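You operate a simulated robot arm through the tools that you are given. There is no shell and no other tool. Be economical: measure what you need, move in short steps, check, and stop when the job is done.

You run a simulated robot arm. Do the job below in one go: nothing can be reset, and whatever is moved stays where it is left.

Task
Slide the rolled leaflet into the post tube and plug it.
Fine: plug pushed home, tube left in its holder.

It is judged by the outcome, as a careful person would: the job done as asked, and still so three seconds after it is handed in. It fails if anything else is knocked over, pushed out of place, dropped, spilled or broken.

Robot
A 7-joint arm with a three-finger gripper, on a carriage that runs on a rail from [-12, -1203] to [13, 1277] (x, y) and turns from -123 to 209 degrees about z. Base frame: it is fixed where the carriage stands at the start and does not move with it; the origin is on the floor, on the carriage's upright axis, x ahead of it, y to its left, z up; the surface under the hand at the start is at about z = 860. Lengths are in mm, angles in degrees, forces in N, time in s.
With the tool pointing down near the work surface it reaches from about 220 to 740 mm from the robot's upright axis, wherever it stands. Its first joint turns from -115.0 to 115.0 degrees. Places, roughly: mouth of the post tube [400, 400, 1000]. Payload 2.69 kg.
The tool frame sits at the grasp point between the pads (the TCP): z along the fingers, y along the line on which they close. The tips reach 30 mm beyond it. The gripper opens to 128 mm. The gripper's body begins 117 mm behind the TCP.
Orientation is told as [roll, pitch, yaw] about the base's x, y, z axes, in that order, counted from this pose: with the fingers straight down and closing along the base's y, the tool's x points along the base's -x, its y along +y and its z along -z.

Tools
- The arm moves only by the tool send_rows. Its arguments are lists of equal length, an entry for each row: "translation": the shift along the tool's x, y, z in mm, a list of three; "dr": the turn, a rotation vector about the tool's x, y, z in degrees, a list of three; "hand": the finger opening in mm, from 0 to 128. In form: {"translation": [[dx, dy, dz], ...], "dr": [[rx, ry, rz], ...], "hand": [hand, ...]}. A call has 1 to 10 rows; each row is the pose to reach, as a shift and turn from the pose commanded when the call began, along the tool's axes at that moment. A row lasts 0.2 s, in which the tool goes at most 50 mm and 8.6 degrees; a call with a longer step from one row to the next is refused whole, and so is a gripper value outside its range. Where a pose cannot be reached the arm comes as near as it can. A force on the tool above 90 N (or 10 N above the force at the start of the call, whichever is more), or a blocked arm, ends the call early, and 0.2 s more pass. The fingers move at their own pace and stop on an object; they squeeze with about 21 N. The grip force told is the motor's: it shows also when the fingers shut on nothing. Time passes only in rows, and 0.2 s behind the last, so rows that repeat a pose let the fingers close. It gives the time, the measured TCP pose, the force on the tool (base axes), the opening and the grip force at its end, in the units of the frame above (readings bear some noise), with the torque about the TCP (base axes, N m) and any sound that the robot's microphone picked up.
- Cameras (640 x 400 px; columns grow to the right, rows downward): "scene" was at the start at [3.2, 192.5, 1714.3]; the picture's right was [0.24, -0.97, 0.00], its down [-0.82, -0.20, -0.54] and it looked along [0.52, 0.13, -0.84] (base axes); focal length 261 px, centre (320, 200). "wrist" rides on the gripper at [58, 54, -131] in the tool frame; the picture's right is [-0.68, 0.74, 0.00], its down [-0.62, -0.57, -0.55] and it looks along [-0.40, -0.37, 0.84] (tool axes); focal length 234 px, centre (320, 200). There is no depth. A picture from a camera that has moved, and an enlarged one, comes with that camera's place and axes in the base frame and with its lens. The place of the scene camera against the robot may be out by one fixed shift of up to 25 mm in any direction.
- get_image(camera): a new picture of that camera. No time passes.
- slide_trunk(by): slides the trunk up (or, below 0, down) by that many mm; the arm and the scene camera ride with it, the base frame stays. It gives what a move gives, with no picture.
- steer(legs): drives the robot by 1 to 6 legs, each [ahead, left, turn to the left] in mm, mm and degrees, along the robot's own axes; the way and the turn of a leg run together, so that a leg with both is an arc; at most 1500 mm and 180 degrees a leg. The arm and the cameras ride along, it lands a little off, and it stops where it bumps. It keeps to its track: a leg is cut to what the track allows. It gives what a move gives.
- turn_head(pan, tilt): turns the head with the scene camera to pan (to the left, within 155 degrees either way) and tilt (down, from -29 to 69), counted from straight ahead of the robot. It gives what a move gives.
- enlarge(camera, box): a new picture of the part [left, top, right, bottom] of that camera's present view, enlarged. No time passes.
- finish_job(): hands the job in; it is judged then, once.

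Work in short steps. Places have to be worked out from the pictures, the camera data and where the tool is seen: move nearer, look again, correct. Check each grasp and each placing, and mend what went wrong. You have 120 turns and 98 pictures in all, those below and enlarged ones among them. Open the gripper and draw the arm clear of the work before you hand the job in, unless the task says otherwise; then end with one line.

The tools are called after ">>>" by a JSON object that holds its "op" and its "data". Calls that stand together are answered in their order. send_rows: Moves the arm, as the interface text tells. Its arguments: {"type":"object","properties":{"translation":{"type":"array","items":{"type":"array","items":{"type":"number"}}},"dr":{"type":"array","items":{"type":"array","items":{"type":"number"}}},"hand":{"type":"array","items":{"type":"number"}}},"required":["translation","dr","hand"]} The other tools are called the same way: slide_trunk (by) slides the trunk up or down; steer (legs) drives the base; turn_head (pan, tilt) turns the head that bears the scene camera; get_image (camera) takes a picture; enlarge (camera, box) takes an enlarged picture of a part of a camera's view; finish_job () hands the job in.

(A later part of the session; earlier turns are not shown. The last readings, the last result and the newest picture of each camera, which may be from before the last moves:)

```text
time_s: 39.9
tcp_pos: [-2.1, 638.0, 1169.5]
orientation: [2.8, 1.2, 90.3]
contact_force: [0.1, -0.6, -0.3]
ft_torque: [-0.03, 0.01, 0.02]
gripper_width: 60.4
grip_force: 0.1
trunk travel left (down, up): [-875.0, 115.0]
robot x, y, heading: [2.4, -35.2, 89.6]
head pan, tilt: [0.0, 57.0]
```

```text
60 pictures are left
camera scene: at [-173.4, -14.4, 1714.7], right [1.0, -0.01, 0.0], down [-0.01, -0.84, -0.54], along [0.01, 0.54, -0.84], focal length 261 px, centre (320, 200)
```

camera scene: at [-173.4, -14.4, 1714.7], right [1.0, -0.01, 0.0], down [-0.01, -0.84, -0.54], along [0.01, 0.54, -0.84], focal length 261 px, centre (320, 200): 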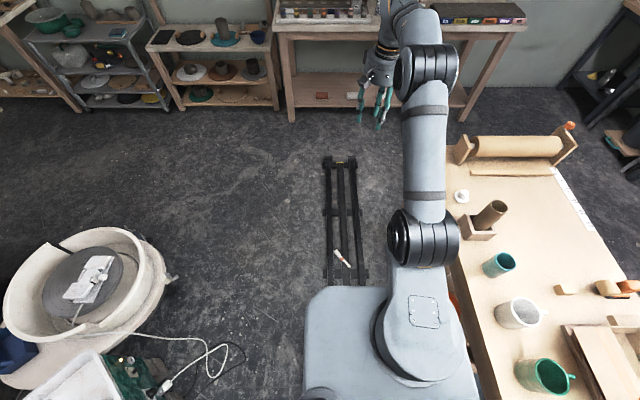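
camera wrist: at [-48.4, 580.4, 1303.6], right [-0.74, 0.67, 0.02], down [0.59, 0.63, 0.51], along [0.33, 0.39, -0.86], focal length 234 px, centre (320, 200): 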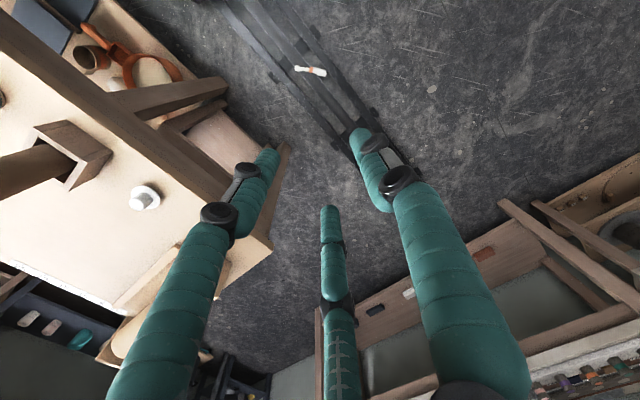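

The limit is 400 mm per call; I lower 400.

>>> {"op": "slide_trunk", "data": {"by": -400}}

>>> {"op": "get_image", "data": {"camera": "scene"}}

>>> {"op": "enlarge", "data": {"camera": "wrist", "box": [220, 20, 400, 140]}}

```text
time_s: 43.7
tcp_pos: [-1.7, 638.5, 768.2]
orientation: [2.8, 1.3, 90.2]
contact_force: [-0.2, -0.4, 0.4]
ft_torque: [0.01, 0.0, -0.01]
gripper_width: 60.0
grip_force: 0.0
trunk travel left (down, up): [-475.0, 515.0]
robot x, y, heading: [1.8, -35.0, 89.1]
head pan, tilt: [0.0, 57.0]
```

```text
59 pictures are left
camera scene: at [-173.4, -14.7, 1314.7], right [1.0, -0.01, 0.0], down [-0.01, -0.84, -0.54], along [0.01, 0.54, -0.84], focal length 261 px, centre (320, 200)
```

scene: 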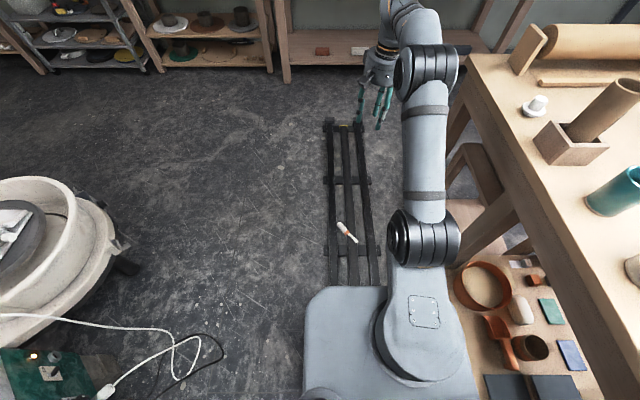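

```text
3.33 times, centred on (310, 80) of wrist
camera zoom: at [-48.4, 580.2, 903.7], right [-0.74, 0.67, 0.02], down [0.59, 0.63, 0.51], along [0.33, 0.39, -0.86], focal length 781 px, centre (353, 600)
```

zoom: 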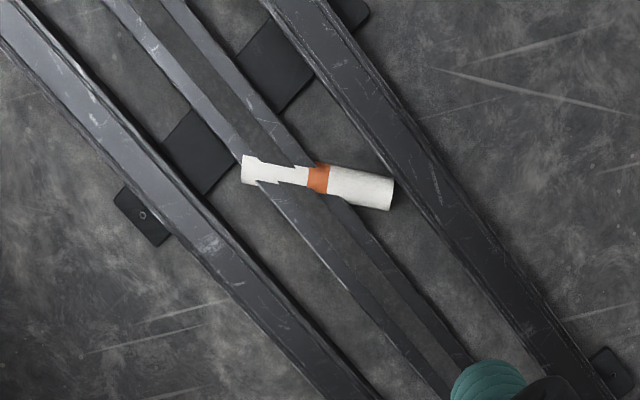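

The leaflet lies flat on the floor (ends ≈[-60, 655] and [34, 541]); the rail is only drawn over it. Before grasping I rehearse, with the empty hand, the turn that would later put the wrist camera on top: yaw by 180° and then pitch forward.

>>> {"op": "send_rows", "data": {"translation": [[0, 0, 0], [0, 0, 0], [0, 0, 0], [0, 0, 0], [0, 0, 0], [0, 0, 0], [0, 0, 0], [0, 0, 0], [0, 0, 0], [0, 0, 0]], "dr": [[0, 0, 8.5], [0, 0, 17], [0, 0, 25.5], [0, 0, 34], [0, 0, 42.5], [0, 0, 51], [0, 0, 59.5], [0, 0, 68], [0, 0, 76.5], [0, 0, 85]], "hand": [60, 60, 60, 60, 60, 60, 60, 60, 60, 60]}}

>>> {"op": "send_rows", "data": {"translation": [[0, 0, 0], [0, 0, 0], [0, 0, 0], [0, 0, 0], [0, 0, 0], [0, 0, 0], [0, 0, 0], [0, 0, 0], [0, 0, 0], [0, 0, 0]], "dr": [[0, 0, 8.5], [0, 0, 17], [0, 0, 25.5], [0, 0, 34], [0, 0, 42.5], [0, 0, 51], [0, 0, 59.5], [0, 0, 68], [0, 0, 76.5], [0, 0, 85]], "hand": [60, 60, 60, 60, 60, 60, 60, 60, 60, 60]}}

```text
time_s: 45.9
tcp_pos: [-1.1, 638.3, 768.1]
orientation: [-0.9, 2.9, 5.2]
contact_force: [-0.3, 0.4, 0.1]
ft_torque: [0.0, 0.03, 0.01]
gripper_width: 60.1
grip_force: 0.1
trunk travel left (down, up): [-475.0, 515.0]
robot x, y, heading: [-0.5, -35.2, 89.3]
head pan, tilt: [0.0, 57.0]
```

```text
time_s: 48.1
tcp_pos: [-1.7, 637.5, 770.5]
orientation: [-2.9, -0.7, -79.9]
contact_force: [-0.7, 0.3, 0.4]
ft_torque: [0.02, 0.02, -0.01]
gripper_width: 59.9
grip_force: 0.0
trunk travel left (down, up): [-475.0, 515.0]
robot x, y, heading: [1.3, -26.8, 89.5]
head pan, tilt: [0.0, 57.0]
```

The yaw works. Now the pitch rehearsal (about tool y, +80°).

>>> {"op": "send_rows", "data": {"translation": [[0, 0, 0], [0, 0, 0], [0, 0, 0], [0, 0, 0], [0, 0, 0], [0, 0, 0], [0, 0, 0], [0, 0, 0], [0, 0, 0], [0, 0, 0]], "dr": [[0, 8.5, 0], [0, 17, 0], [0, 25.5, 0], [0, 34, 0], [0, 42.5, 0], [0, 51, 0], [0, 59.5, 0], [0, 68, 0], [0, 76.5, 0], [0, 85, 0]], "hand": [60, 60, 60, 60, 60, 60, 60, 60, 60, 60]}}

>>> {"op": "get_image", "data": {"camera": "scene"}}

>>> {"op": "get_image", "data": {"camera": "wrist"}}

```text
time_s: 50.3
tcp_pos: [-2.3, 638.0, 768.5]
orientation: [-27.4, 83.6, -107.0]
contact_force: [-0.7, -0.3, 0.3]
ft_torque: [-0.04, 0.03, 0.0]
gripper_width: 60.1
grip_force: 0.0
trunk travel left (down, up): [-475.0, 515.0]
robot x, y, heading: [3.1, -34.0, 89.5]
head pan, tilt: [0.0, 57.0]
```

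```text
57 pictures are left
camera scene: at [-173.4, -14.5, 1314.7], right [1.0, -0.01, 0.0], down [-0.01, -0.84, -0.54], along [0.01, 0.54, -0.84], focal length 261 px, centre (320, 200)
```

scene: 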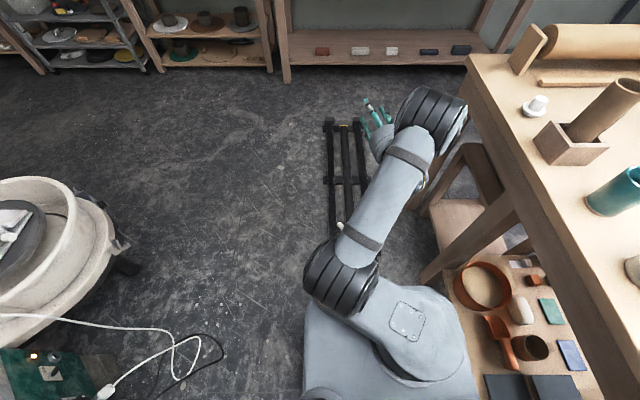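

```text
56 pictures are left
camera wrist: at [77.2, 523.0, 837.5], right [0.7, 0.06, -0.71], down [-0.48, -0.7, -0.53], along [-0.53, 0.71, -0.47], focal length 234 px, centre (320, 200)
```

wrist: 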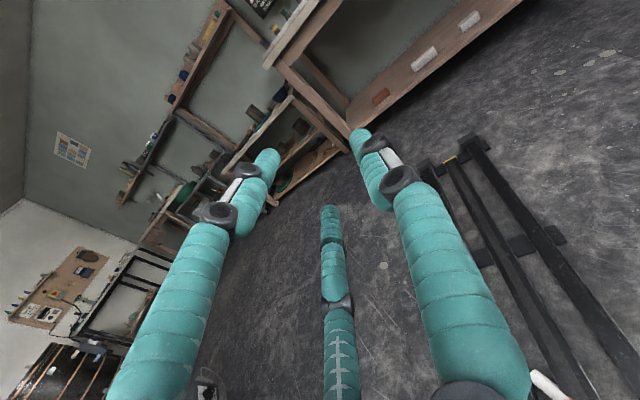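

The rehearsal succeeds: the hand gets level with the wrist camera on top. I undo the pitch and set the yaw for the grasp.

>>> {"op": "send_rows", "data": {"translation": [[0, 0, 0], [0, 0, 0], [0, 0, 0], [0, 0, 0], [0, 0, 0], [0, 0, 0], [0, 0, 0], [0, 0, 0], [0, 0, 0], [0, 0, 0]], "dr": [[0, -8.5, 0], [0, -17, 0], [0, -25.5, 0], [0, -34, 0], [0, -42.5, 0], [0, -51, 0], [0, -59.5, 0], [0, -68, 0], [0, -76.5, 0], [0, -84.3, 0]], "hand": [60, 60, 60, 60, 60, 60, 60, 60, 60, 60]}}

>>> {"op": "send_rows", "data": {"translation": [[0, 0, 0], [0, 0, 0], [0, 0, 0], [0, 0, 0], [0, 0, 0]], "dr": [[0, 0, -8], [0, 0, -16], [0, 0, -24], [0, 0, -29.4], [0, 0, -29.4]], "hand": [60, 60, 60, 60, 80]}}

>>> {"op": "send_rows", "data": {"translation": [[0, 0, 0], [0, 0, 0]], "dr": [[-2.9, 0, 0], [-2.9, 0, 0]], "hand": [80, 80]}}

```text
time_s: 52.5
tcp_pos: [-1.8, 637.7, 769.7]
orientation: [-3.0, 0.0, -79.8]
contact_force: [0.7, 0.4, 0.2]
ft_torque: [0.02, -0.02, 0.0]
gripper_width: 59.7
grip_force: 0.0
trunk travel left (down, up): [-475.0, 515.0]
robot x, y, heading: [-1.9, -33.7, 89.3]
head pan, tilt: [0.0, 57.0]
```

```text
time_s: 53.7
tcp_pos: [-2.5, 637.1, 767.6]
orientation: [-2.7, 1.6, -50.3]
contact_force: [-0.7, 0.1, -0.3]
ft_torque: [0.0, -0.01, 0.0]
gripper_width: 80.1
grip_force: 0.1
trunk travel left (down, up): [-475.0, 515.0]
robot x, y, heading: [-1.3, -33.9, 89.5]
head pan, tilt: [0.0, 57.0]
```

```text
time_s: 54.3
tcp_pos: [-2.7, 638.1, 768.8]
orientation: [0.4, 1.5, -50.5]
contact_force: [-0.7, 0.0, 0.8]
ft_torque: [-0.03, 0.01, 0.01]
gripper_width: 80.3
grip_force: 0.1
trunk travel left (down, up): [-475.0, 515.0]
robot x, y, heading: [0.4, -36.0, 89.3]
head pan, tilt: [0.0, 57.0]
```

Before lowering the trunk I check the elbow clearance to the table.

>>> {"op": "get_image", "data": {"camera": "scene"}}

```text
55 pictures are left
camera scene: at [-173.5, -14.7, 1314.6], right [1.0, -0.01, 0.0], down [-0.01, -0.84, -0.54], along [0.01, 0.54, -0.84], focal length 261 px, centre (320, 200)
```

scene: 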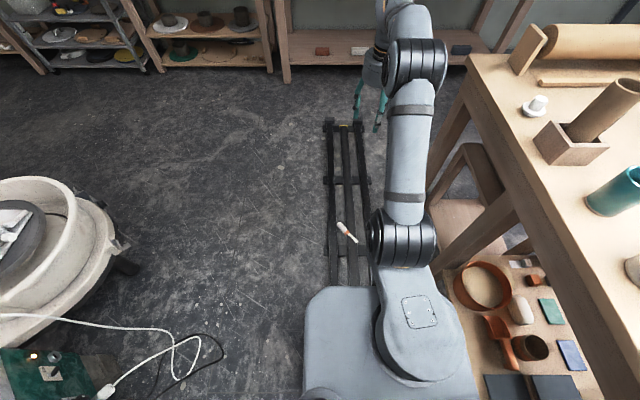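

The arm is well clear of the table. I lower the trunk another 400 mm.

>>> {"op": "slide_trunk", "data": {"by": -400}}

>>> {"op": "get_image", "data": {"camera": "wrist"}}

>>> {"op": "get_image", "data": {"camera": "scene"}}

```text
time_s: 58.1
tcp_pos: [-1.8, 638.2, 368.7]
orientation: [0.4, 1.4, -50.4]
contact_force: [-0.1, 0.3, 0.4]
ft_torque: [-0.06, 0.02, -0.01]
gripper_width: 80.0
grip_force: 0.1
trunk travel left (down, up): [-75.0, 915.0]
robot x, y, heading: [0.4, -28.9, 89.2]
head pan, tilt: [0.0, 57.0]
```

```text
54 pictures are left
camera wrist: at [3.7, 712.5, 501.8], right [1.0, -0.05, -0.01], down [-0.04, -0.85, 0.53], along [-0.04, -0.53, -0.85], focal length 234 px, centre (320, 200)
```

wrist: 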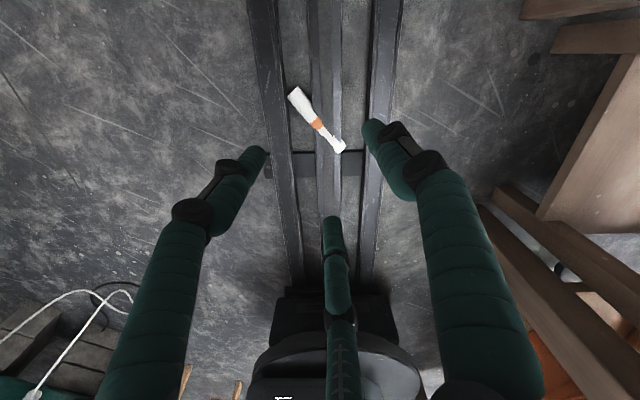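

```text
53 pictures are left
camera scene: at [-173.4, -14.7, 914.7], right [1.0, -0.01, 0.0], down [-0.01, -0.84, -0.54], along [0.01, 0.54, -0.84], focal length 261 px, centre (320, 200)
```

scene: 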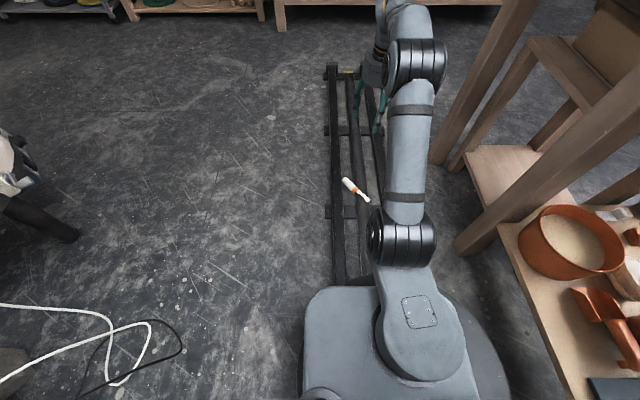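

The leaflet is in view below. I lower the trunk 70 mm more, then move over the grip spot (≈[-31, 626]) at z≈120 and look again.

>>> {"op": "slide_trunk", "data": {"by": -70}}

>>> {"op": "send_rows", "data": {"translation": [[3, -9, 40], [6, -18, 80], [9, -27, 120], [9, -36, 155], [9, -36, 179], [9, -36, 179]], "dr": [[0, 0, 0], [0, 0, 0], [0, 0, 0], [0, 0, 0], [0, 0, 0], [0, 0, 0]], "hand": [90, 90, 90, 90, 90, 90]}}

>>> {"op": "get_image", "data": {"camera": "wrist"}}

```text
time_s: 59.2
tcp_pos: [-2.2, 637.8, 298.7]
orientation: [0.3, 1.5, -50.4]
contact_force: [0.0, -0.7, -0.5]
ft_torque: [0.01, -0.02, 0.0]
gripper_width: 80.1
grip_force: 0.1
trunk travel left (down, up): [-5.0, 985.0]
robot x, y, heading: [-1.5, -31.5, 89.1]
head pan, tilt: [0.0, 57.0]
```

```text
time_s: 60.6
tcp_pos: [-37.3, 626.7, 120.3]
orientation: [0.4, 1.5, -50.5]
contact_force: [1.0, 0.0, 0.4]
ft_torque: [-0.01, -0.02, -0.02]
gripper_width: 90.1
grip_force: 0.0
trunk travel left (down, up): [-5.0, 985.0]
robot x, y, heading: [2.7, -33.9, 89.1]
head pan, tilt: [0.0, 57.0]
```

```text
52 pictures are left
camera wrist: at [-31.8, 701.2, 253.4], right [1.0, -0.05, -0.01], down [-0.04, -0.85, 0.53], along [-0.04, -0.53, -0.85], focal length 234 px, centre (320, 200)
```

wrist: 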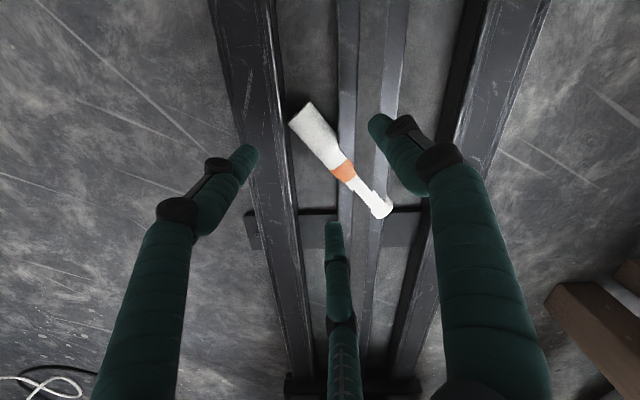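

The roll runs right under the TCP, 35 mm from its end, at about −53°. I shift 5 mm, trim the yaw, and descend to z≈36, watching the force.

>>> {"op": "send_rows", "data": {"translation": [[0, -5, 25], [0, -5, 50], [0, -5, 70], [0, -5, 82], [0, -5, 82]], "dr": [[0, -0.7, 1.3], [0, -1.5, 2.6], [0, -1.5, 2.6], [0, -1.5, 2.6], [0, -1.5, 2.6]], "hand": [100, 100, 100, 100, 100]}}

>>> {"op": "get_image", "data": {"camera": "wrist"}}

```text
time_s: 61.8
tcp_pos: [-38.1, 622.7, 37.2]
orientation: [0.3, -0.3, -53.4]
contact_force: [-2.6, 1.1, 3.4]
ft_torque: [0.11, 0.25, 0.02]
gripper_width: 111.9
grip_force: 1.9
trunk travel left (down, up): [-5.0, 985.0]
robot x, y, heading: [1.5, -33.2, 89.4]
head pan, tilt: [0.0, 57.0]
```

```text
51 pictures are left
camera wrist: at [-30.5, 700.3, 167.5], right [0.99, -0.1, 0.01], down [-0.09, -0.83, 0.55], along [-0.05, -0.55, -0.84], focal length 234 px, centre (320, 200)
```

wrist: 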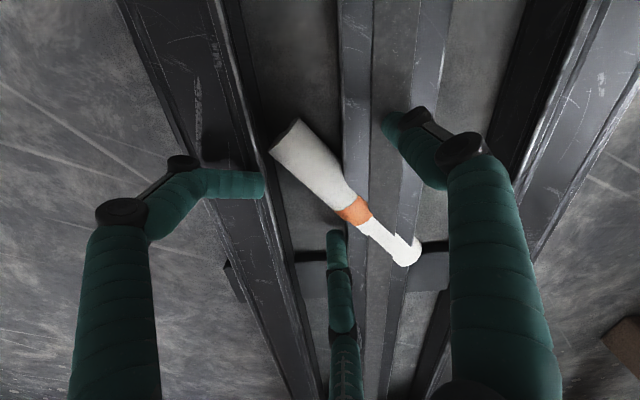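

A finger rests on the left rail and got bent aside (opening forced to 112), so I lift, narrow the hand and shift 13 mm along the roll away from that rail.

>>> {"op": "send_rows", "data": {"translation": [[0, 0, -25], [0, 0, -50], [-13, -3, -50], [-13, -3, -50], [-13, -3, -50]], "dr": [[0, 0, 0], [0, 0, 0], [0, 0, 0], [0, 0, 0], [0, 0, 0]], "hand": [100, 90, 76, 76, 76]}}

>>> {"op": "get_image", "data": {"camera": "wrist"}}

```text
time_s: 63.0
tcp_pos: [-37.5, 611.7, 87.4]
orientation: [0.3, -0.1, -53.1]
contact_force: [-0.5, 0.1, -0.1]
ft_torque: [-0.03, 0.0, -0.01]
gripper_width: 76.2
grip_force: 0.1
trunk travel left (down, up): [-5.0, 985.0]
robot x, y, heading: [-1.7, -33.5, 89.5]
head pan, tilt: [0.0, 57.0]
```

```text
50 pictures are left
camera wrist: at [-29.8, 688.2, 219.7], right [1.0, -0.1, 0.0], down [-0.08, -0.83, 0.55], along [-0.05, -0.54, -0.84], focal length 234 px, centre (320, 200)
```

wrist: 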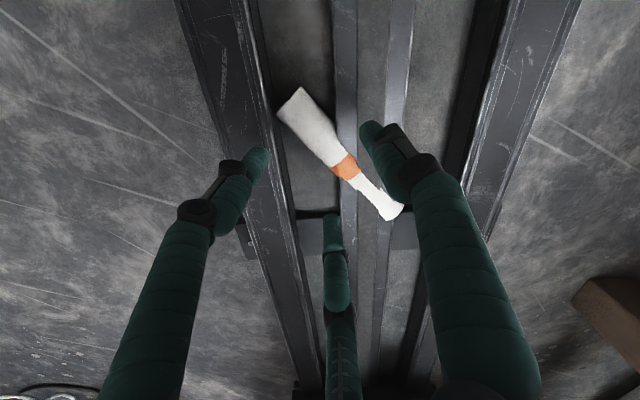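

The roll is 6 mm on the single-finger side; the left finger still overlaps the rail edge (x≈−74). I narrow to 66 and shift 22 mm further along the roll — gripping near its balance point — then lower in steps.

>>> {"op": "send_rows", "data": {"translation": [[-22, 0, 0], [-22, 0, 0], [-22, 0, 0], [-22, 0, 20], [-22, 0, 35], [-22, 0, 45], [-22, 0, 50], [-22, 0, 50]], "dr": [[0, 0, 0], [0, 0, 0], [0, 0, 0], [0, 0, 0], [0, 0, 0], [0, 0, 0], [0, 0, 0], [0, 0, 0]], "hand": [66, 66, 66, 66, 66, 66, 66, 66]}}

>>> {"op": "get_image", "data": {"camera": "wrist"}}

```text
time_s: 64.8
tcp_pos: [-24.6, 595.5, 37.7]
orientation: [0.3, 0.0, -53.1]
contact_force: [1.7, 0.4, 0.6]
ft_torque: [-0.04, 0.05, -0.02]
gripper_width: 65.1
grip_force: 0.1
trunk travel left (down, up): [-5.0, 985.0]
robot x, y, heading: [0.7, -33.1, 89.2]
head pan, tilt: [0.0, 57.0]
```

```text
49 pictures are left
camera wrist: at [-16.6, 672.1, 169.1], right [1.0, -0.1, 0.0], down [-0.08, -0.83, 0.55], along [-0.05, -0.54, -0.84], focal length 234 px, centre (320, 200)
```

wrist: 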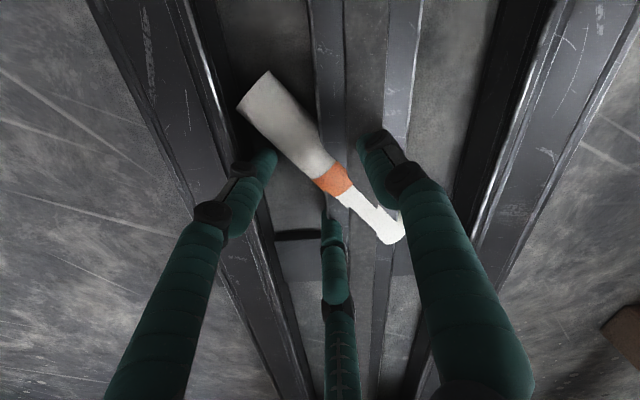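

All three fingers are down around the roll without bending. I lower 4 mm more and close.

>>> {"op": "send_rows", "data": {"translation": [[0, 0, 2], [0, 0, 4], [0, 0, 4], [0, 0, 4], [0, 0, 4], [0, 0, 4], [0, 0, 4], [0, 0, 4]], "dr": [[0, 0, 0], [0, 0, 0], [0, 0, 0], [0, 0, 0], [0, 0, 0], [0, 0, 0], [0, 0, 0], [0, 0, 0]], "hand": [66, 66, 50, 40, 30, 20, 20, 20]}}

>>> {"op": "get_image", "data": {"camera": "wrist"}}

```text
time_s: 66.6
tcp_pos: [-23.8, 595.7, 33.0]
orientation: [0.4, 0.1, -53.0]
contact_force: [1.1, 0.7, 0.3]
ft_torque: [0.01, 0.0, -0.04]
gripper_width: 41.6
grip_force: 21.3
trunk travel left (down, up): [-5.0, 985.0]
robot x, y, heading: [-1.2, -32.5, 89.4]
head pan, tilt: [0.0, 57.0]
```

```text
48 pictures are left
camera wrist: at [-16.8, 672.0, 164.9], right [1.0, -0.1, 0.0], down [-0.08, -0.83, 0.55], along [-0.05, -0.54, -0.84], focal length 234 px, centre (320, 200)
```

wrist: 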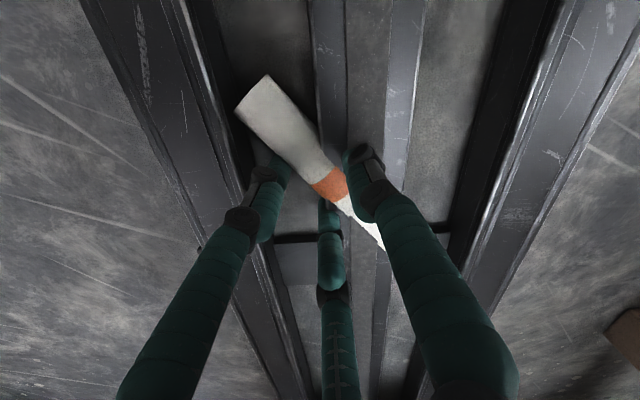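

Gripped at 41.6. I lift slowly.

>>> {"op": "send_rows", "data": {"translation": [[0, 0, -8], [0, 0, -20], [0, 0, -40], [0, 0, -65], [0, 0, -90], [0, 0, -120], [0, 0, -145], [0, 0, -165], [0, 0, -175], [0, 0, -175]], "dr": [[0, 0, 0], [0, 0, 0], [0, 0, 0], [0, 0, 0], [0, 0, 0], [0, 0, 0], [0, 0, 0], [0, 0, 0], [0, 0, 0], [0, 0, 0]], "hand": [20, 20, 20, 20, 20, 20, 20, 20, 20, 20]}}

>>> {"op": "get_image", "data": {"camera": "wrist"}}

```text
time_s: 68.8
tcp_pos: [-24.7, 593.8, 208.2]
orientation: [0.3, 0.1, -53.0]
contact_force: [0.1, -0.2, -0.9]
ft_torque: [0.0, -0.03, 0.01]
gripper_width: 41.5
grip_force: 20.5
trunk travel left (down, up): [-5.0, 985.0]
robot x, y, heading: [2.8, -33.1, 89.3]
head pan, tilt: [0.0, 57.0]
```

```text
47 pictures are left
camera wrist: at [-17.1, 671.7, 339.3], right [1.0, -0.1, 0.0], down [-0.08, -0.83, 0.55], along [-0.05, -0.54, -0.84], focal length 234 px, centre (320, 200)
```

wrist: 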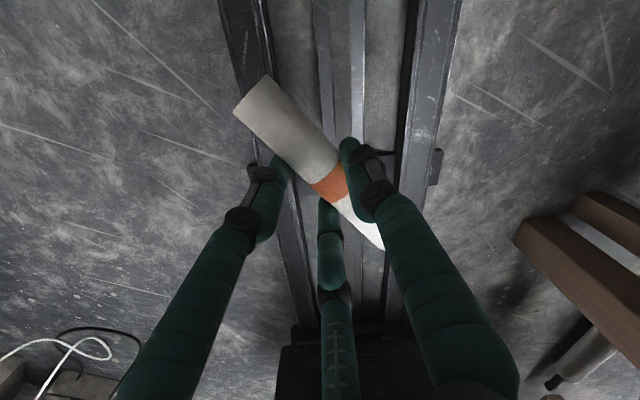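

The roll is held level and whole. I raise the trunk in stages.

>>> {"op": "slide_trunk", "data": {"by": 400}}

>>> {"op": "slide_trunk", "data": {"by": 400}}

>>> {"op": "slide_trunk", "data": {"by": 100}}

>>> {"op": "get_image", "data": {"camera": "scene"}}

```text
time_s: 72.6
tcp_pos: [-25.6, 595.6, 608.1]
orientation: [0.4, 0.1, -53.0]
contact_force: [-0.2, 0.0, -0.6]
ft_torque: [0.0, -0.01, 0.01]
gripper_width: 41.4
grip_force: 20.5
trunk travel left (down, up): [-405.0, 585.0]
robot x, y, heading: [1.3, -33.1, 89.3]
head pan, tilt: [0.0, 57.0]
```

```text
time_s: 76.5
tcp_pos: [-25.5, 595.0, 1008.5]
orientation: [0.3, 0.1, -53.0]
contact_force: [1.0, -0.2, -0.7]
ft_torque: [0.0, -0.01, 0.04]
gripper_width: 41.3
grip_force: 20.9
trunk travel left (down, up): [-805.0, 185.0]
robot x, y, heading: [-3.0, -32.9, 89.5]
head pan, tilt: [0.0, 57.0]
```

```text
time_s: 77.8
tcp_pos: [-25.2, 596.0, 1108.2]
orientation: [0.3, -0.1, -53.0]
contact_force: [-0.5, -0.1, -0.6]
ft_torque: [-0.01, -0.05, 0.01]
gripper_width: 41.3
grip_force: 20.9
trunk travel left (down, up): [-905.0, 85.0]
robot x, y, heading: [0.2, -35.2, 89.5]
head pan, tilt: [0.0, 57.0]
```

```text
46 pictures are left
camera scene: at [-173.5, -14.4, 1744.6], right [1.0, -0.01, 0.0], down [-0.01, -0.84, -0.54], along [0.01, 0.54, -0.84], focal length 261 px, centre (320, 200)
```

scene: 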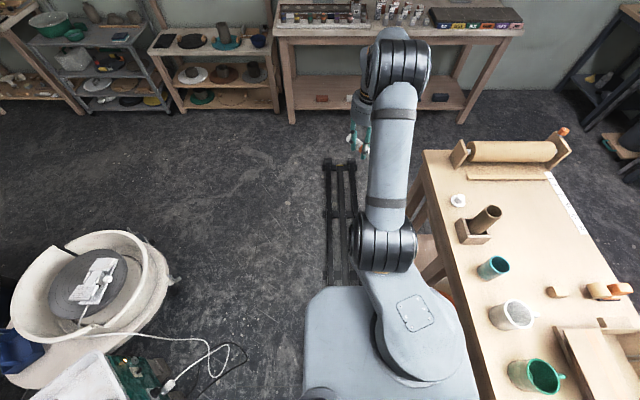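

Still held (41.3). Now a slow yaw by 27° with a 90 mm lift, towards the rehearsed pose.

>>> {"op": "send_rows", "data": {"translation": [[0, 0, -15], [0, 0, -30], [0, 0, -45], [0, 0, -60], [0, 0, -75], [0, 0, -90], [0, 0, -90]], "dr": [[0, 0, 5], [0, 0, 10], [0, 0, 15], [0, 0, 20], [0, 0, 25], [0, 0, 28], [0, 0, 28]], "hand": [20, 20, 20, 20, 20, 20, 20]}}

>>> {"op": "send_rows", "data": {"translation": [[0, 0, 0], [0, 0, 0], [0, 0, 0], [0, 0, 0], [0, 0, 0], [0, 0, 0], [0, 0, 0], [0, 0, 0], [0, 0, 0], [0, 0, 0]], "dr": [[0, 5, 0], [0, 10, 0], [0, 15, 0], [0, 20, 0], [0, 25, 0], [0, 30, 0], [0, 35, 0], [0, 40, 0], [0, 45, 0], [0, 45, 0]], "hand": [20, 20, 20, 20, 20, 20, 20, 20, 20, 20]}}

>>> {"op": "send_rows", "data": {"translation": [[0, 0, 0], [0, 0, 0], [0, 0, 0], [0, 0, 0], [0, 0, 0], [0, 0, 0], [0, 0, 0], [0, 0, 0], [0, 0, 0], [0, 0, 0]], "dr": [[0, 5, 0], [0, 10, 0], [0, 15, 0], [0, 20, 0], [0, 25, 0], [0, 30, 0], [0, 35, 0], [0, 40, 0], [0, 45, 0], [0, 45, 0]], "hand": [20, 20, 20, 20, 20, 20, 20, 20, 20, 20]}}

>>> {"op": "get_image", "data": {"camera": "wrist"}}

>>> {"op": "get_image", "data": {"camera": "scene"}}

```text
time_s: 79.4
tcp_pos: [-24.6, 596.1, 1197.6]
orientation: [0.3, 0.1, -81.0]
contact_force: [-0.2, -0.1, -1.1]
ft_torque: [0.02, -0.01, 0.0]
gripper_width: 41.4
grip_force: 21.0
trunk travel left (down, up): [-905.0, 85.0]
robot x, y, heading: [-0.6, -35.3, 89.3]
head pan, tilt: [0.0, 57.0]
```

```text
time_s: 81.6
tcp_pos: [-23.1, 595.0, 1198.3]
orientation: [0.4, 45.0, -81.0]
contact_force: [0.2, -0.6, -0.1]
ft_torque: [-0.03, 0.02, 0.04]
gripper_width: 41.4
grip_force: 20.6
trunk travel left (down, up): [-905.0, 85.0]
robot x, y, heading: [0.4, -35.8, 89.6]
head pan, tilt: [0.0, 57.0]
```

```text
time_s: 83.8
tcp_pos: [-25.4, 594.2, 1198.2]
orientation: [119.6, 89.6, 38.7]
contact_force: [0.5, -0.7, -0.3]
ft_torque: [-0.03, 0.03, 0.02]
gripper_width: 41.3
grip_force: 21.0
trunk travel left (down, up): [-905.0, 85.0]
robot x, y, heading: [-3.0, -33.8, 89.7]
head pan, tilt: [0.0, 57.0]
```

```text
45 pictures are left
camera wrist: at [48.3, 471.6, 1256.6], right [0.73, 0.12, -0.67], down [-0.47, -0.63, -0.62], along [-0.49, 0.77, -0.4], focal length 234 px, centre (320, 200)
```

wrist: 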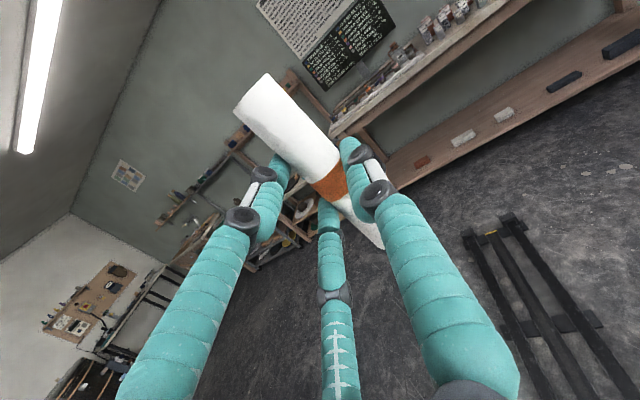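

```text
44 pictures are left
camera scene: at [-173.4, -14.9, 1744.7], right [1.0, -0.01, 0.0], down [-0.01, -0.84, -0.54], along [0.01, 0.54, -0.84], focal length 261 px, centre (320, 200)
```

scene: 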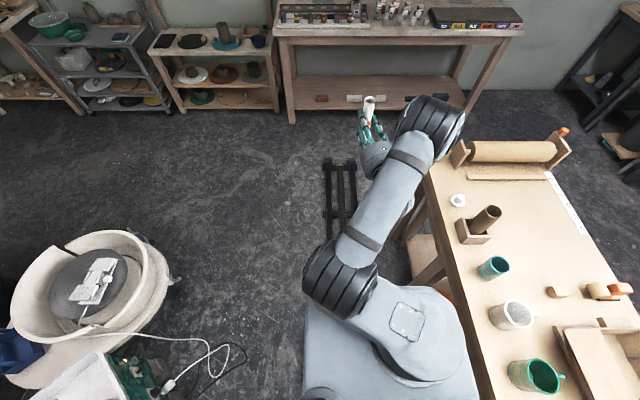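

The leaflet hangs vertically with a firm grip and is visible to both cameras. Now I let the carriage carry it: back 107 mm, then turn right 37.4° towards the tube (leaflet bottom ≈ 90 mm above the mouth).

>>> {"op": "steer", "data": {"legs": [[-107, 0, 0], [0, 0, -37.4]]}}

>>> {"op": "get_image", "data": {"camera": "scene"}}

>>> {"op": "get_image", "data": {"camera": "wrist"}}

```text
time_s: 86.7
tcp_pos: [359.6, 375.5, 1198.1]
orientation: [110.5, 89.7, -7.8]
contact_force: [0.4, -1.0, -0.4]
ft_torque: [0.01, 0.02, 0.03]
gripper_width: 41.4
grip_force: 20.4
trunk travel left (down, up): [-905.0, 85.0]
robot x, y, heading: [0.9, -137.4, 52.4]
head pan, tilt: [0.0, 57.0]
```

```text
43 pictures are left
camera scene: at [-132.8, -21.9, 1744.7], right [0.79, -0.61, 0.0], down [-0.51, -0.66, -0.54], along [0.33, 0.43, -0.84], focal length 261 px, centre (320, 200)
```

scene: 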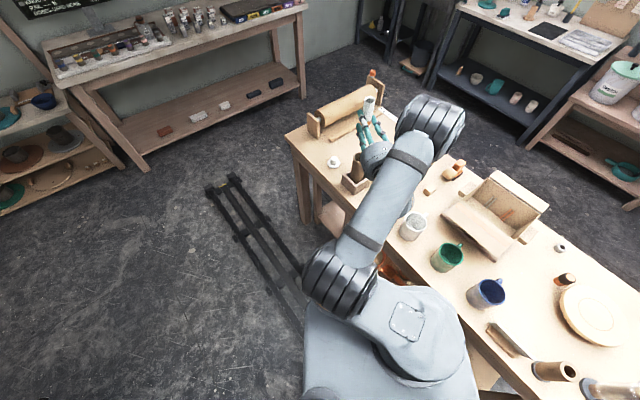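

```text
42 pictures are left
camera wrist: at [344.4, 232.2, 1256.5], right [0.65, -0.35, -0.67], down [-0.75, -0.22, -0.62], along [0.07, 0.91, -0.4], focal length 234 px, centre (320, 200)
```

wrist: 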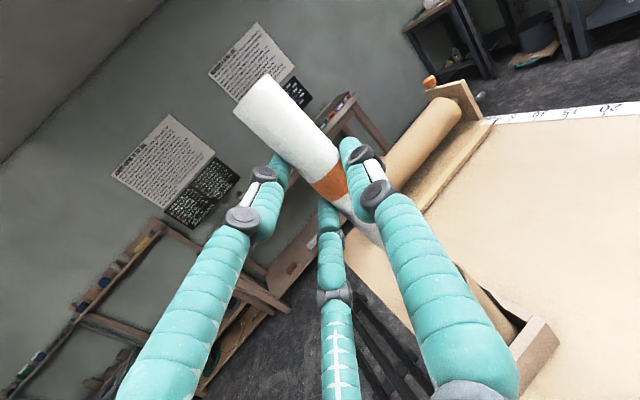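

Let me zoom to see the leaflet bottom relative to the tube mouth.

>>> {"op": "enlarge", "data": {"camera": "scene", "box": [310, 80, 420, 200]}}

>>> {"op": "enlarge", "data": {"camera": "wrist", "box": [320, 180, 560, 390]}}

```text
3.33 times, centred on (365, 140) of scene
camera zoom: at [-132.8, -21.9, 1744.7], right [0.79, -0.61, 0.0], down [-0.51, -0.66, -0.54], along [0.33, 0.43, -0.84], focal length 869 px, centre (170, 400)
```

zoom: 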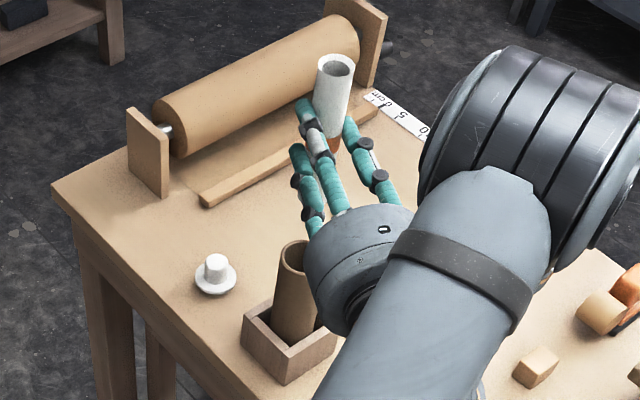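

```text
1.90 times, centred on (440, 285) of wrist
camera zoom: at [344.4, 232.2, 1256.5], right [0.65, -0.35, -0.67], down [-0.75, -0.22, -0.62], along [0.07, 0.91, -0.4], focal length 446 px, centre (91, 38)
```

zoom: 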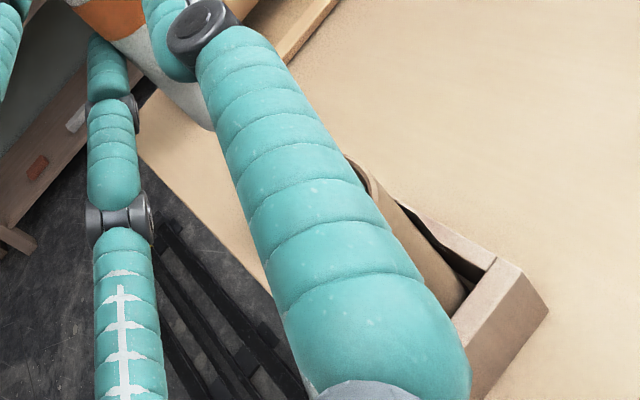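

I need the roll's pose in the hand more precisely; I enlarge the wrist view of it.

>>> {"op": "enlarge", "data": {"camera": "wrist", "box": [220, 60, 400, 260]}}

>>> {"op": "enlarge", "data": {"camera": "scene", "box": [350, 90, 390, 135]}}

```text
2.00 times, centred on (310, 160) of wrist
camera zoom: at [344.4, 232.2, 1256.5], right [0.65, -0.35, -0.67], down [-0.75, -0.22, -0.62], along [0.07, 0.91, -0.4], focal length 468 px, centre (340, 280)
```

zoom: 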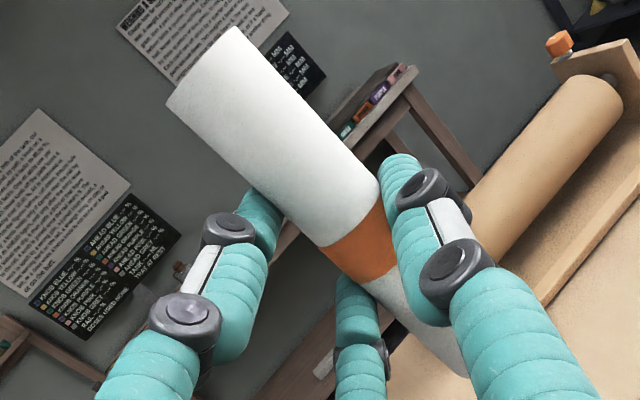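

```text
8.89 times, centred on (370, 112) of scene
camera zoom: at [-132.8, -21.9, 1744.7], right [0.79, -0.61, 0.0], down [-0.51, -0.66, -0.54], along [0.33, 0.43, -0.84], focal length 2317 px, centre (-124, 978)
```

zoom: 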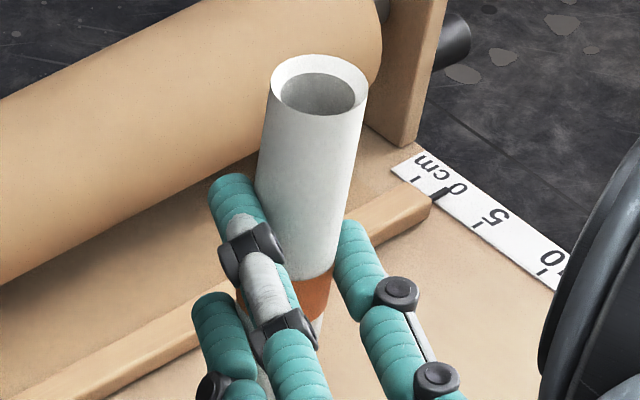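

The roll sits about 5 mm to tool +y and 18–20 mm beyond the TCP, within a few degrees of vertical. To pin down the tube mouth, I sidestep 80 mm to the left so that the wrist camera sees it past the finger.

>>> {"op": "send_rows", "data": {"translation": [[0, -20, 0], [0, -40, 0], [0, -60, 0], [0, -80, 0], [0, -80, 0]], "dr": [[0, 0, 0], [0, 0, 0], [0, 0, 0], [0, 0, 0], [0, 0, 0]], "hand": [20, 20, 20, 20, 20]}}

>>> {"op": "get_image", "data": {"camera": "wrist"}}

>>> {"op": "enlarge", "data": {"camera": "scene", "box": [310, 80, 420, 200]}}

```text
time_s: 87.9
tcp_pos: [289.2, 411.5, 1198.3]
orientation: [112.8, 89.7, -5.5]
contact_force: [-0.1, 0.3, -0.3]
ft_torque: [0.01, 0.0, 0.02]
gripper_width: 41.1
grip_force: 20.9
trunk travel left (down, up): [-905.0, 85.0]
robot x, y, heading: [-3.0, -141.8, 52.2]
head pan, tilt: [0.0, 57.0]
```

```text
37 pictures are left
camera wrist: at [274.3, 269.8, 1256.3], right [0.65, -0.35, -0.67], down [-0.76, -0.21, -0.62], along [0.07, 0.91, -0.4], focal length 234 px, centre (320, 200)
```

wrist: 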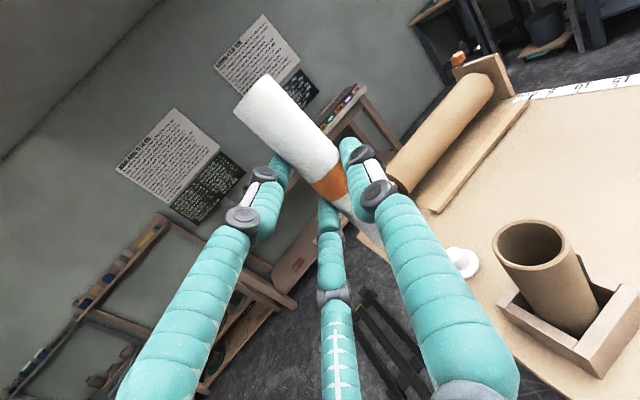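

```text
3.33 times, centred on (365, 140) of scene
camera zoom: at [-132.2, -22.3, 1744.8], right [0.79, -0.61, 0.0], down [-0.51, -0.66, -0.54], along [0.33, 0.43, -0.84], focal length 869 px, centre (170, 400)
```

zoom: 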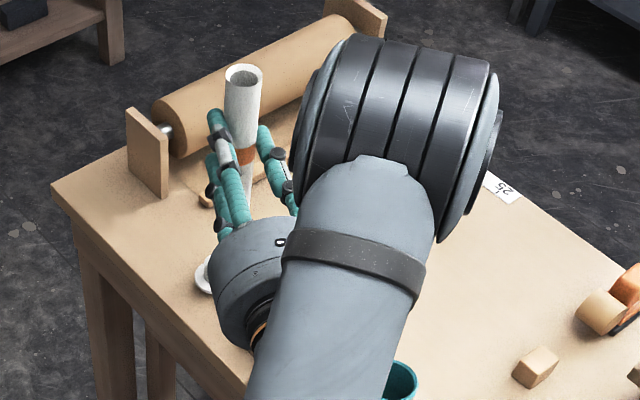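

The mouth is in clear view: relative to the TCP at tool y≈90, z≈17 (for mouth height 1028). I lower 60 mm and take a second view to fix the height.

>>> {"op": "send_rows", "data": {"translation": [[-20, 0, 0], [-40, 0, 0], [-60, 0, 0], [-60, 0, 0]], "dr": [[0, 0, 0], [0, 0, 0], [0, 0, 0], [0, 0, 0]], "hand": [20, 20, 20, 20]}}

>>> {"op": "get_image", "data": {"camera": "wrist"}}

```text
time_s: 88.9
tcp_pos: [287.3, 412.7, 1138.9]
orientation: [114.6, 89.7, -3.7]
contact_force: [-0.6, -0.4, -0.5]
ft_torque: [-0.01, -0.04, -0.01]
gripper_width: 41.4
grip_force: 21.0
trunk travel left (down, up): [-905.0, 85.0]
robot x, y, heading: [0.5, -144.3, 52.3]
head pan, tilt: [0.0, 57.0]
```

```text
35 pictures are left
camera wrist: at [273.6, 269.7, 1196.9], right [0.65, -0.35, -0.67], down [-0.75, -0.21, -0.62], along [0.07, 0.91, -0.4], focal length 234 px, centre (320, 200)
```

wrist: 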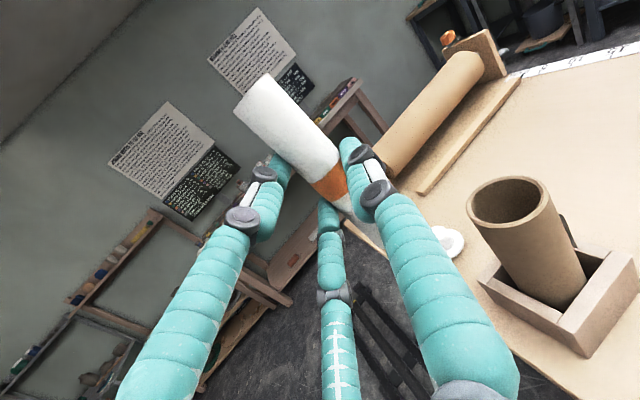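

Triangulated, the mouth is at height 1029, and relative to the TCP at tool y≈91, z≈16; the leaflet bottom is at y≈6.5, z≈19. I move sideways by +84.5, −2.7, with the leaflet bottom ~30 mm above the rim.

>>> {"op": "send_rows", "data": {"translation": [[0, 20, -0.5], [0, 40, -1], [0, 60, -2], [0, 78, -2.5], [0, 84.5, -2.7], [0, 84.5, -2.7]], "dr": [[0, 0, 0], [0, 0, 0], [0, 0, 0], [0, 0, 0], [0, 0, 0], [0, 0, 0]], "hand": [20, 20, 20, 20, 20, 20]}}

>>> {"op": "enlarge", "data": {"camera": "scene", "box": [330, 90, 400, 190]}}

>>> {"op": "enlarge", "data": {"camera": "wrist", "box": [300, 130, 540, 330]}}

```text
time_s: 90.3
tcp_pos: [361.9, 370.2, 1137.8]
orientation: [112.4, 89.7, -5.9]
contact_force: [0.1, -1.0, -0.7]
ft_torque: [0.02, 0.02, 0.0]
gripper_width: 41.3
grip_force: 20.7
trunk travel left (down, up): [-905.0, 85.0]
robot x, y, heading: [-0.9, -141.5, 52.3]
head pan, tilt: [0.0, 57.0]
```

```text
4.00 times, centred on (365, 140) of scene
camera zoom: at [-132.9, -21.9, 1744.7], right [0.79, -0.61, 0.0], down [-0.51, -0.66, -0.54], along [0.33, 0.43, -0.84], focal length 1042 px, centre (140, 440)
```

zoom: 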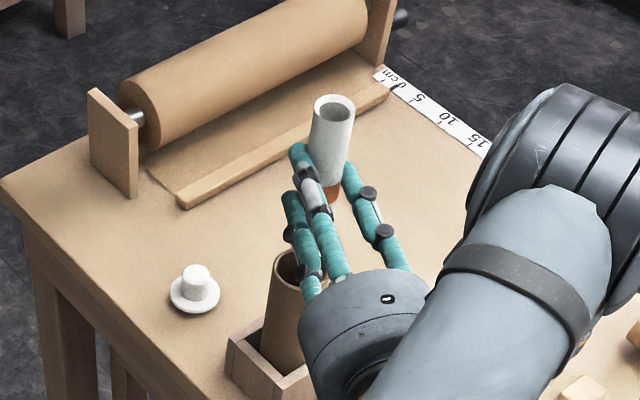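

```text
2.00 times, centred on (420, 230) of wrist
camera zoom: at [347.8, 227.2, 1197.0], right [0.65, -0.35, -0.67], down [-0.75, -0.22, -0.62], along [0.07, 0.91, -0.4], focal length 468 px, centre (120, 140)
```

zoom: 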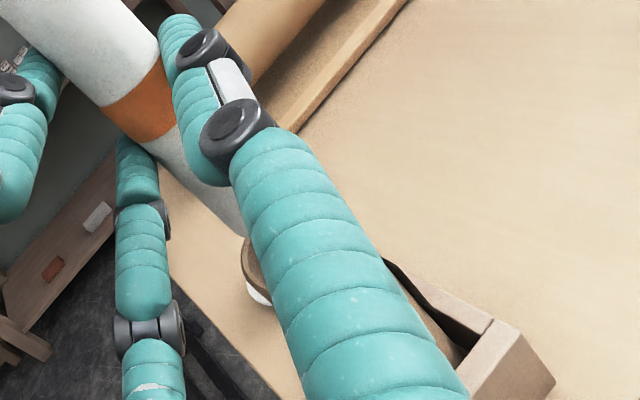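

Let me zoom tightly on where the leaflet's lower end meets the line to the rim.

>>> {"op": "enlarge", "data": {"camera": "wrist", "box": [340, 190, 420, 290]}}

>>> {"op": "enlarge", "data": {"camera": "scene", "box": [385, 140, 420, 180]}}

```text
4.00 times, centred on (380, 240) of wrist
camera zoom: at [347.8, 227.2, 1197.0], right [0.65, -0.35, -0.67], down [-0.75, -0.22, -0.62], along [0.07, 0.91, -0.4], focal length 937 px, centre (80, 40)
```

zoom: 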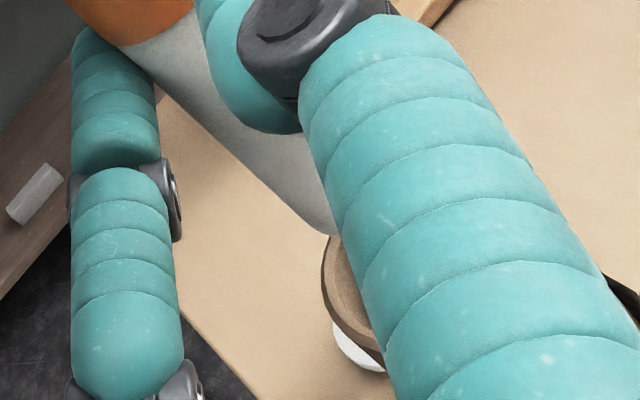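

```text
10.00 times, centred on (402, 160) of scene
camera zoom: at [-132.9, -21.9, 1744.7], right [0.79, -0.61, 0.0], down [-0.51, -0.66, -0.54], along [0.33, 0.43, -0.84], focal length 2606 px, centre (-505, 600)
```

zoom: 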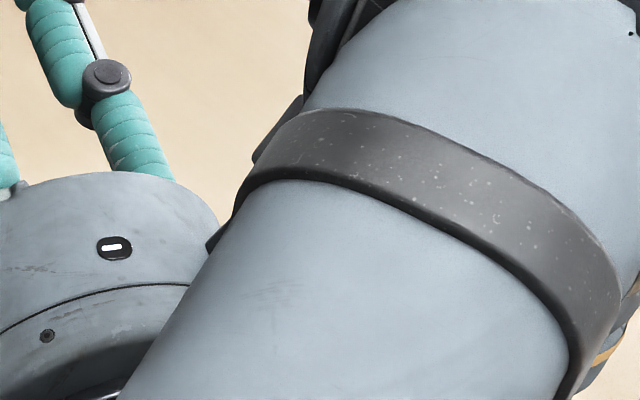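

Computed in one frame, the leaflet bottom (y 7.5, z 19) and tube axis (y 5.5, z 20) agree within 2 mm. I trim −1.5 in y and lower gently to insert.

>>> {"op": "send_rows", "data": {"translation": [[-8, -1.5, 0.5], [-18, -1.5, 0.5], [-28, -1.5, 0.5], [-38, -1.5, 0.5], [-48, -1.5, 0.5], [-56, -1.5, 0.5], [-56, -1.5, 0.5]], "dr": [[0, 0, 0], [0, 0, 0], [0, 0, 0], [0, 0, 0], [0, 0, 0], [0, 0, 0], [0, 0, 0]], "hand": [20, 20, 20, 20, 20, 20, 20]}}

>>> {"op": "get_image", "data": {"camera": "wrist"}}

>>> {"op": "enlarge", "data": {"camera": "scene", "box": [330, 90, 400, 190]}}

```text
time_s: 91.9
tcp_pos: [362.2, 370.9, 1083.6]
orientation: [113.8, 89.8, -4.6]
contact_force: [-0.2, 0.5, -1.2]
ft_torque: [0.02, 0.0, -0.04]
gripper_width: 41.2
grip_force: 20.9
trunk travel left (down, up): [-905.0, 85.0]
robot x, y, heading: [-3.2, -140.4, 52.1]
head pan, tilt: [0.0, 57.0]
```

```text
30 pictures are left
camera wrist: at [346.4, 228.5, 1141.1], right [0.65, -0.35, -0.67], down [-0.75, -0.21, -0.62], along [0.07, 0.91, -0.4], focal length 234 px, centre (320, 200)
```

wrist: 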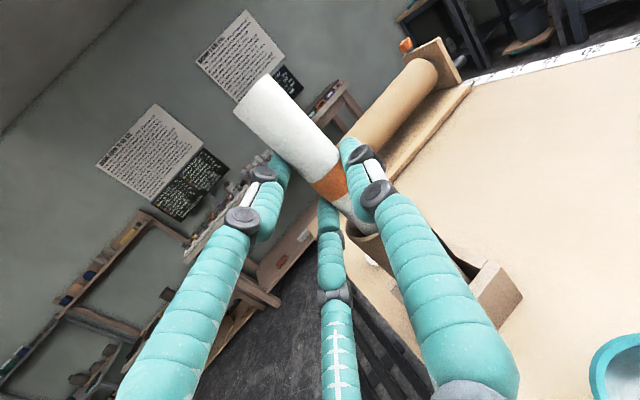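

```text
4.00 times, centred on (365, 140) of scene
camera zoom: at [-133.0, -22.0, 1744.7], right [0.79, -0.61, 0.0], down [-0.51, -0.66, -0.54], along [0.33, 0.43, -0.84], focal length 1042 px, centre (140, 440)
```

zoom: 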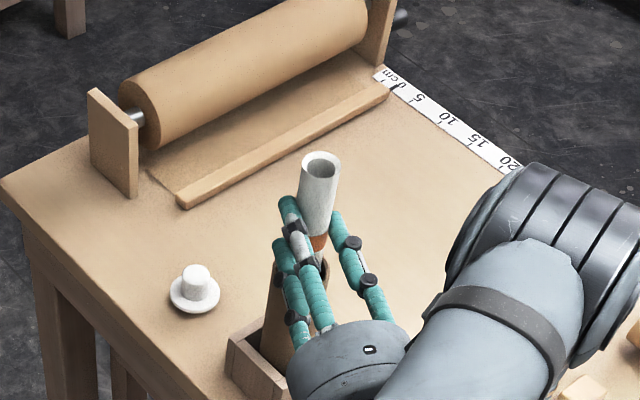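

No resisting force; the rim appears to surround the roll. A tight zoom to confirm.

>>> {"op": "enlarge", "data": {"camera": "wrist", "box": [320, 180, 400, 280]}}

```text
4.00 times, centred on (360, 230) of wrist
camera zoom: at [346.4, 228.5, 1141.1], right [0.65, -0.35, -0.67], down [-0.75, -0.21, -0.62], along [0.07, 0.91, -0.4], focal length 937 px, centre (160, 80)
```

zoom: 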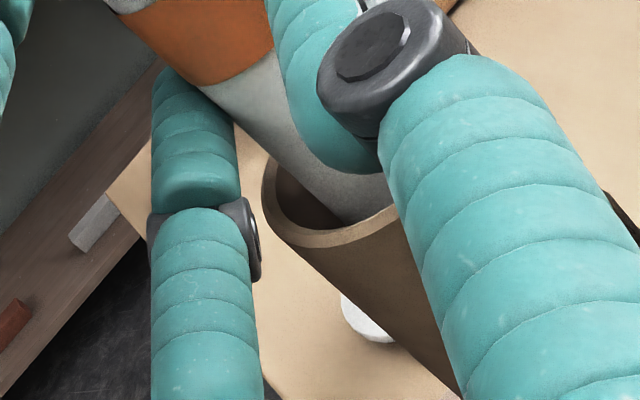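

The roll's lower end is inside the mouth. I lower 13 mm more, then open a little so the fingers still cage it as it drops.

>>> {"op": "send_rows", "data": {"translation": [[-7, 0, 0], [-13, 0, 0], [-13, 0, 0], [-13, 0, 0], [-13, 0, 0], [-13, 0, 0], [-13, 0, 0]], "dr": [[0, 0, 0], [0, 0, 0], [0, 0, 0], [0, 0, 0], [0, 0, 0], [0, 0, 0], [0, 0, 0]], "hand": [20, 20, 20, 48, 54, 58, 58]}}

>>> {"op": "get_image", "data": {"camera": "wrist"}}

```text
time_s: 93.5
tcp_pos: [363.0, 369.5, 1069.3]
orientation: [111.6, 89.6, -6.7]
contact_force: [0.0, 0.2, 0.3]
ft_torque: [0.0, 0.01, 0.0]
gripper_width: 58.0
grip_force: 0.0
trunk travel left (down, up): [-905.0, 85.0]
robot x, y, heading: [-1.5, -141.3, 52.4]
head pan, tilt: [0.0, 57.0]
```

```text
27 pictures are left
camera wrist: at [346.8, 228.3, 1128.5], right [0.65, -0.35, -0.67], down [-0.75, -0.22, -0.62], along [0.07, 0.91, -0.4], focal length 234 px, centre (320, 200)
```

wrist: 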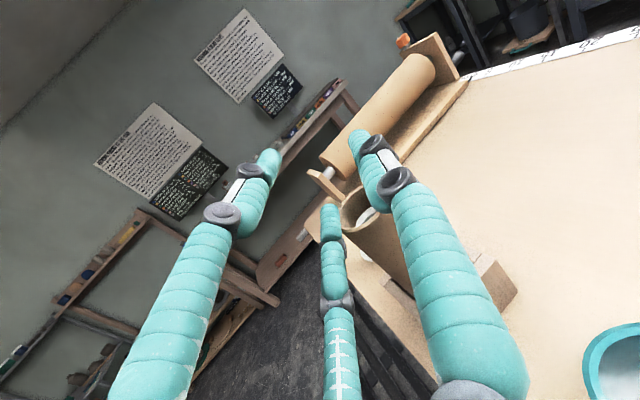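

The leaflet dropped into the tube. I raise the hand straight up 110 mm, then check the tube from above.

>>> {"op": "send_rows", "data": {"translation": [[15, 0, 0], [35, 0, 0], [60, 0, 0], [85, 0, 0], [110, 0, 0], [110, 0, -40], [110, 0, -80], [110, 0, -80]], "dr": [[0, 0, 0], [0, 0, 0], [0, 0, 0], [0, 0, 0], [0, 0, 0], [0, 0, 0], [0, 0, 0], [0, 0, 0]], "hand": [80, 80, 80, 80, 80, 80, 80, 80]}}

>>> {"op": "enlarge", "data": {"camera": "scene", "box": [310, 100, 410, 210]}}

```text
time_s: 95.3
tcp_pos: [323.8, 301.8, 1179.2]
orientation: [100.9, 89.7, -17.3]
contact_force: [-0.2, 1.1, -0.3]
ft_torque: [0.0, -0.01, 0.01]
gripper_width: 80.0
grip_force: 0.0
trunk travel left (down, up): [-905.0, 85.0]
robot x, y, heading: [-0.3, -138.4, 52.2]
head pan, tilt: [0.0, 57.0]
```

```text
3.64 times, centred on (360, 155) of scene
camera zoom: at [-132.2, -20.5, 1744.6], right [0.79, -0.61, 0.0], down [-0.51, -0.66, -0.54], along [0.33, 0.43, -0.84], focal length 948 px, centre (174, 364)
```

zoom: 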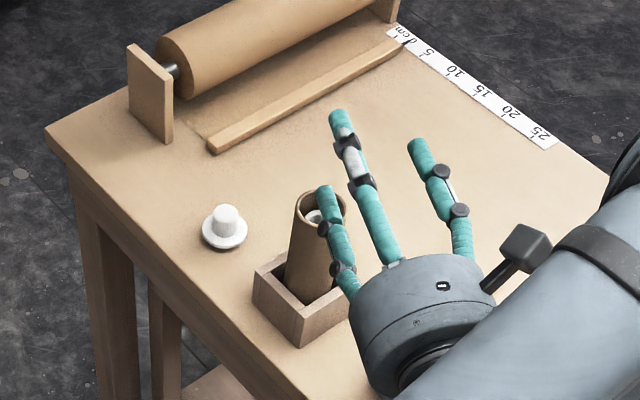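

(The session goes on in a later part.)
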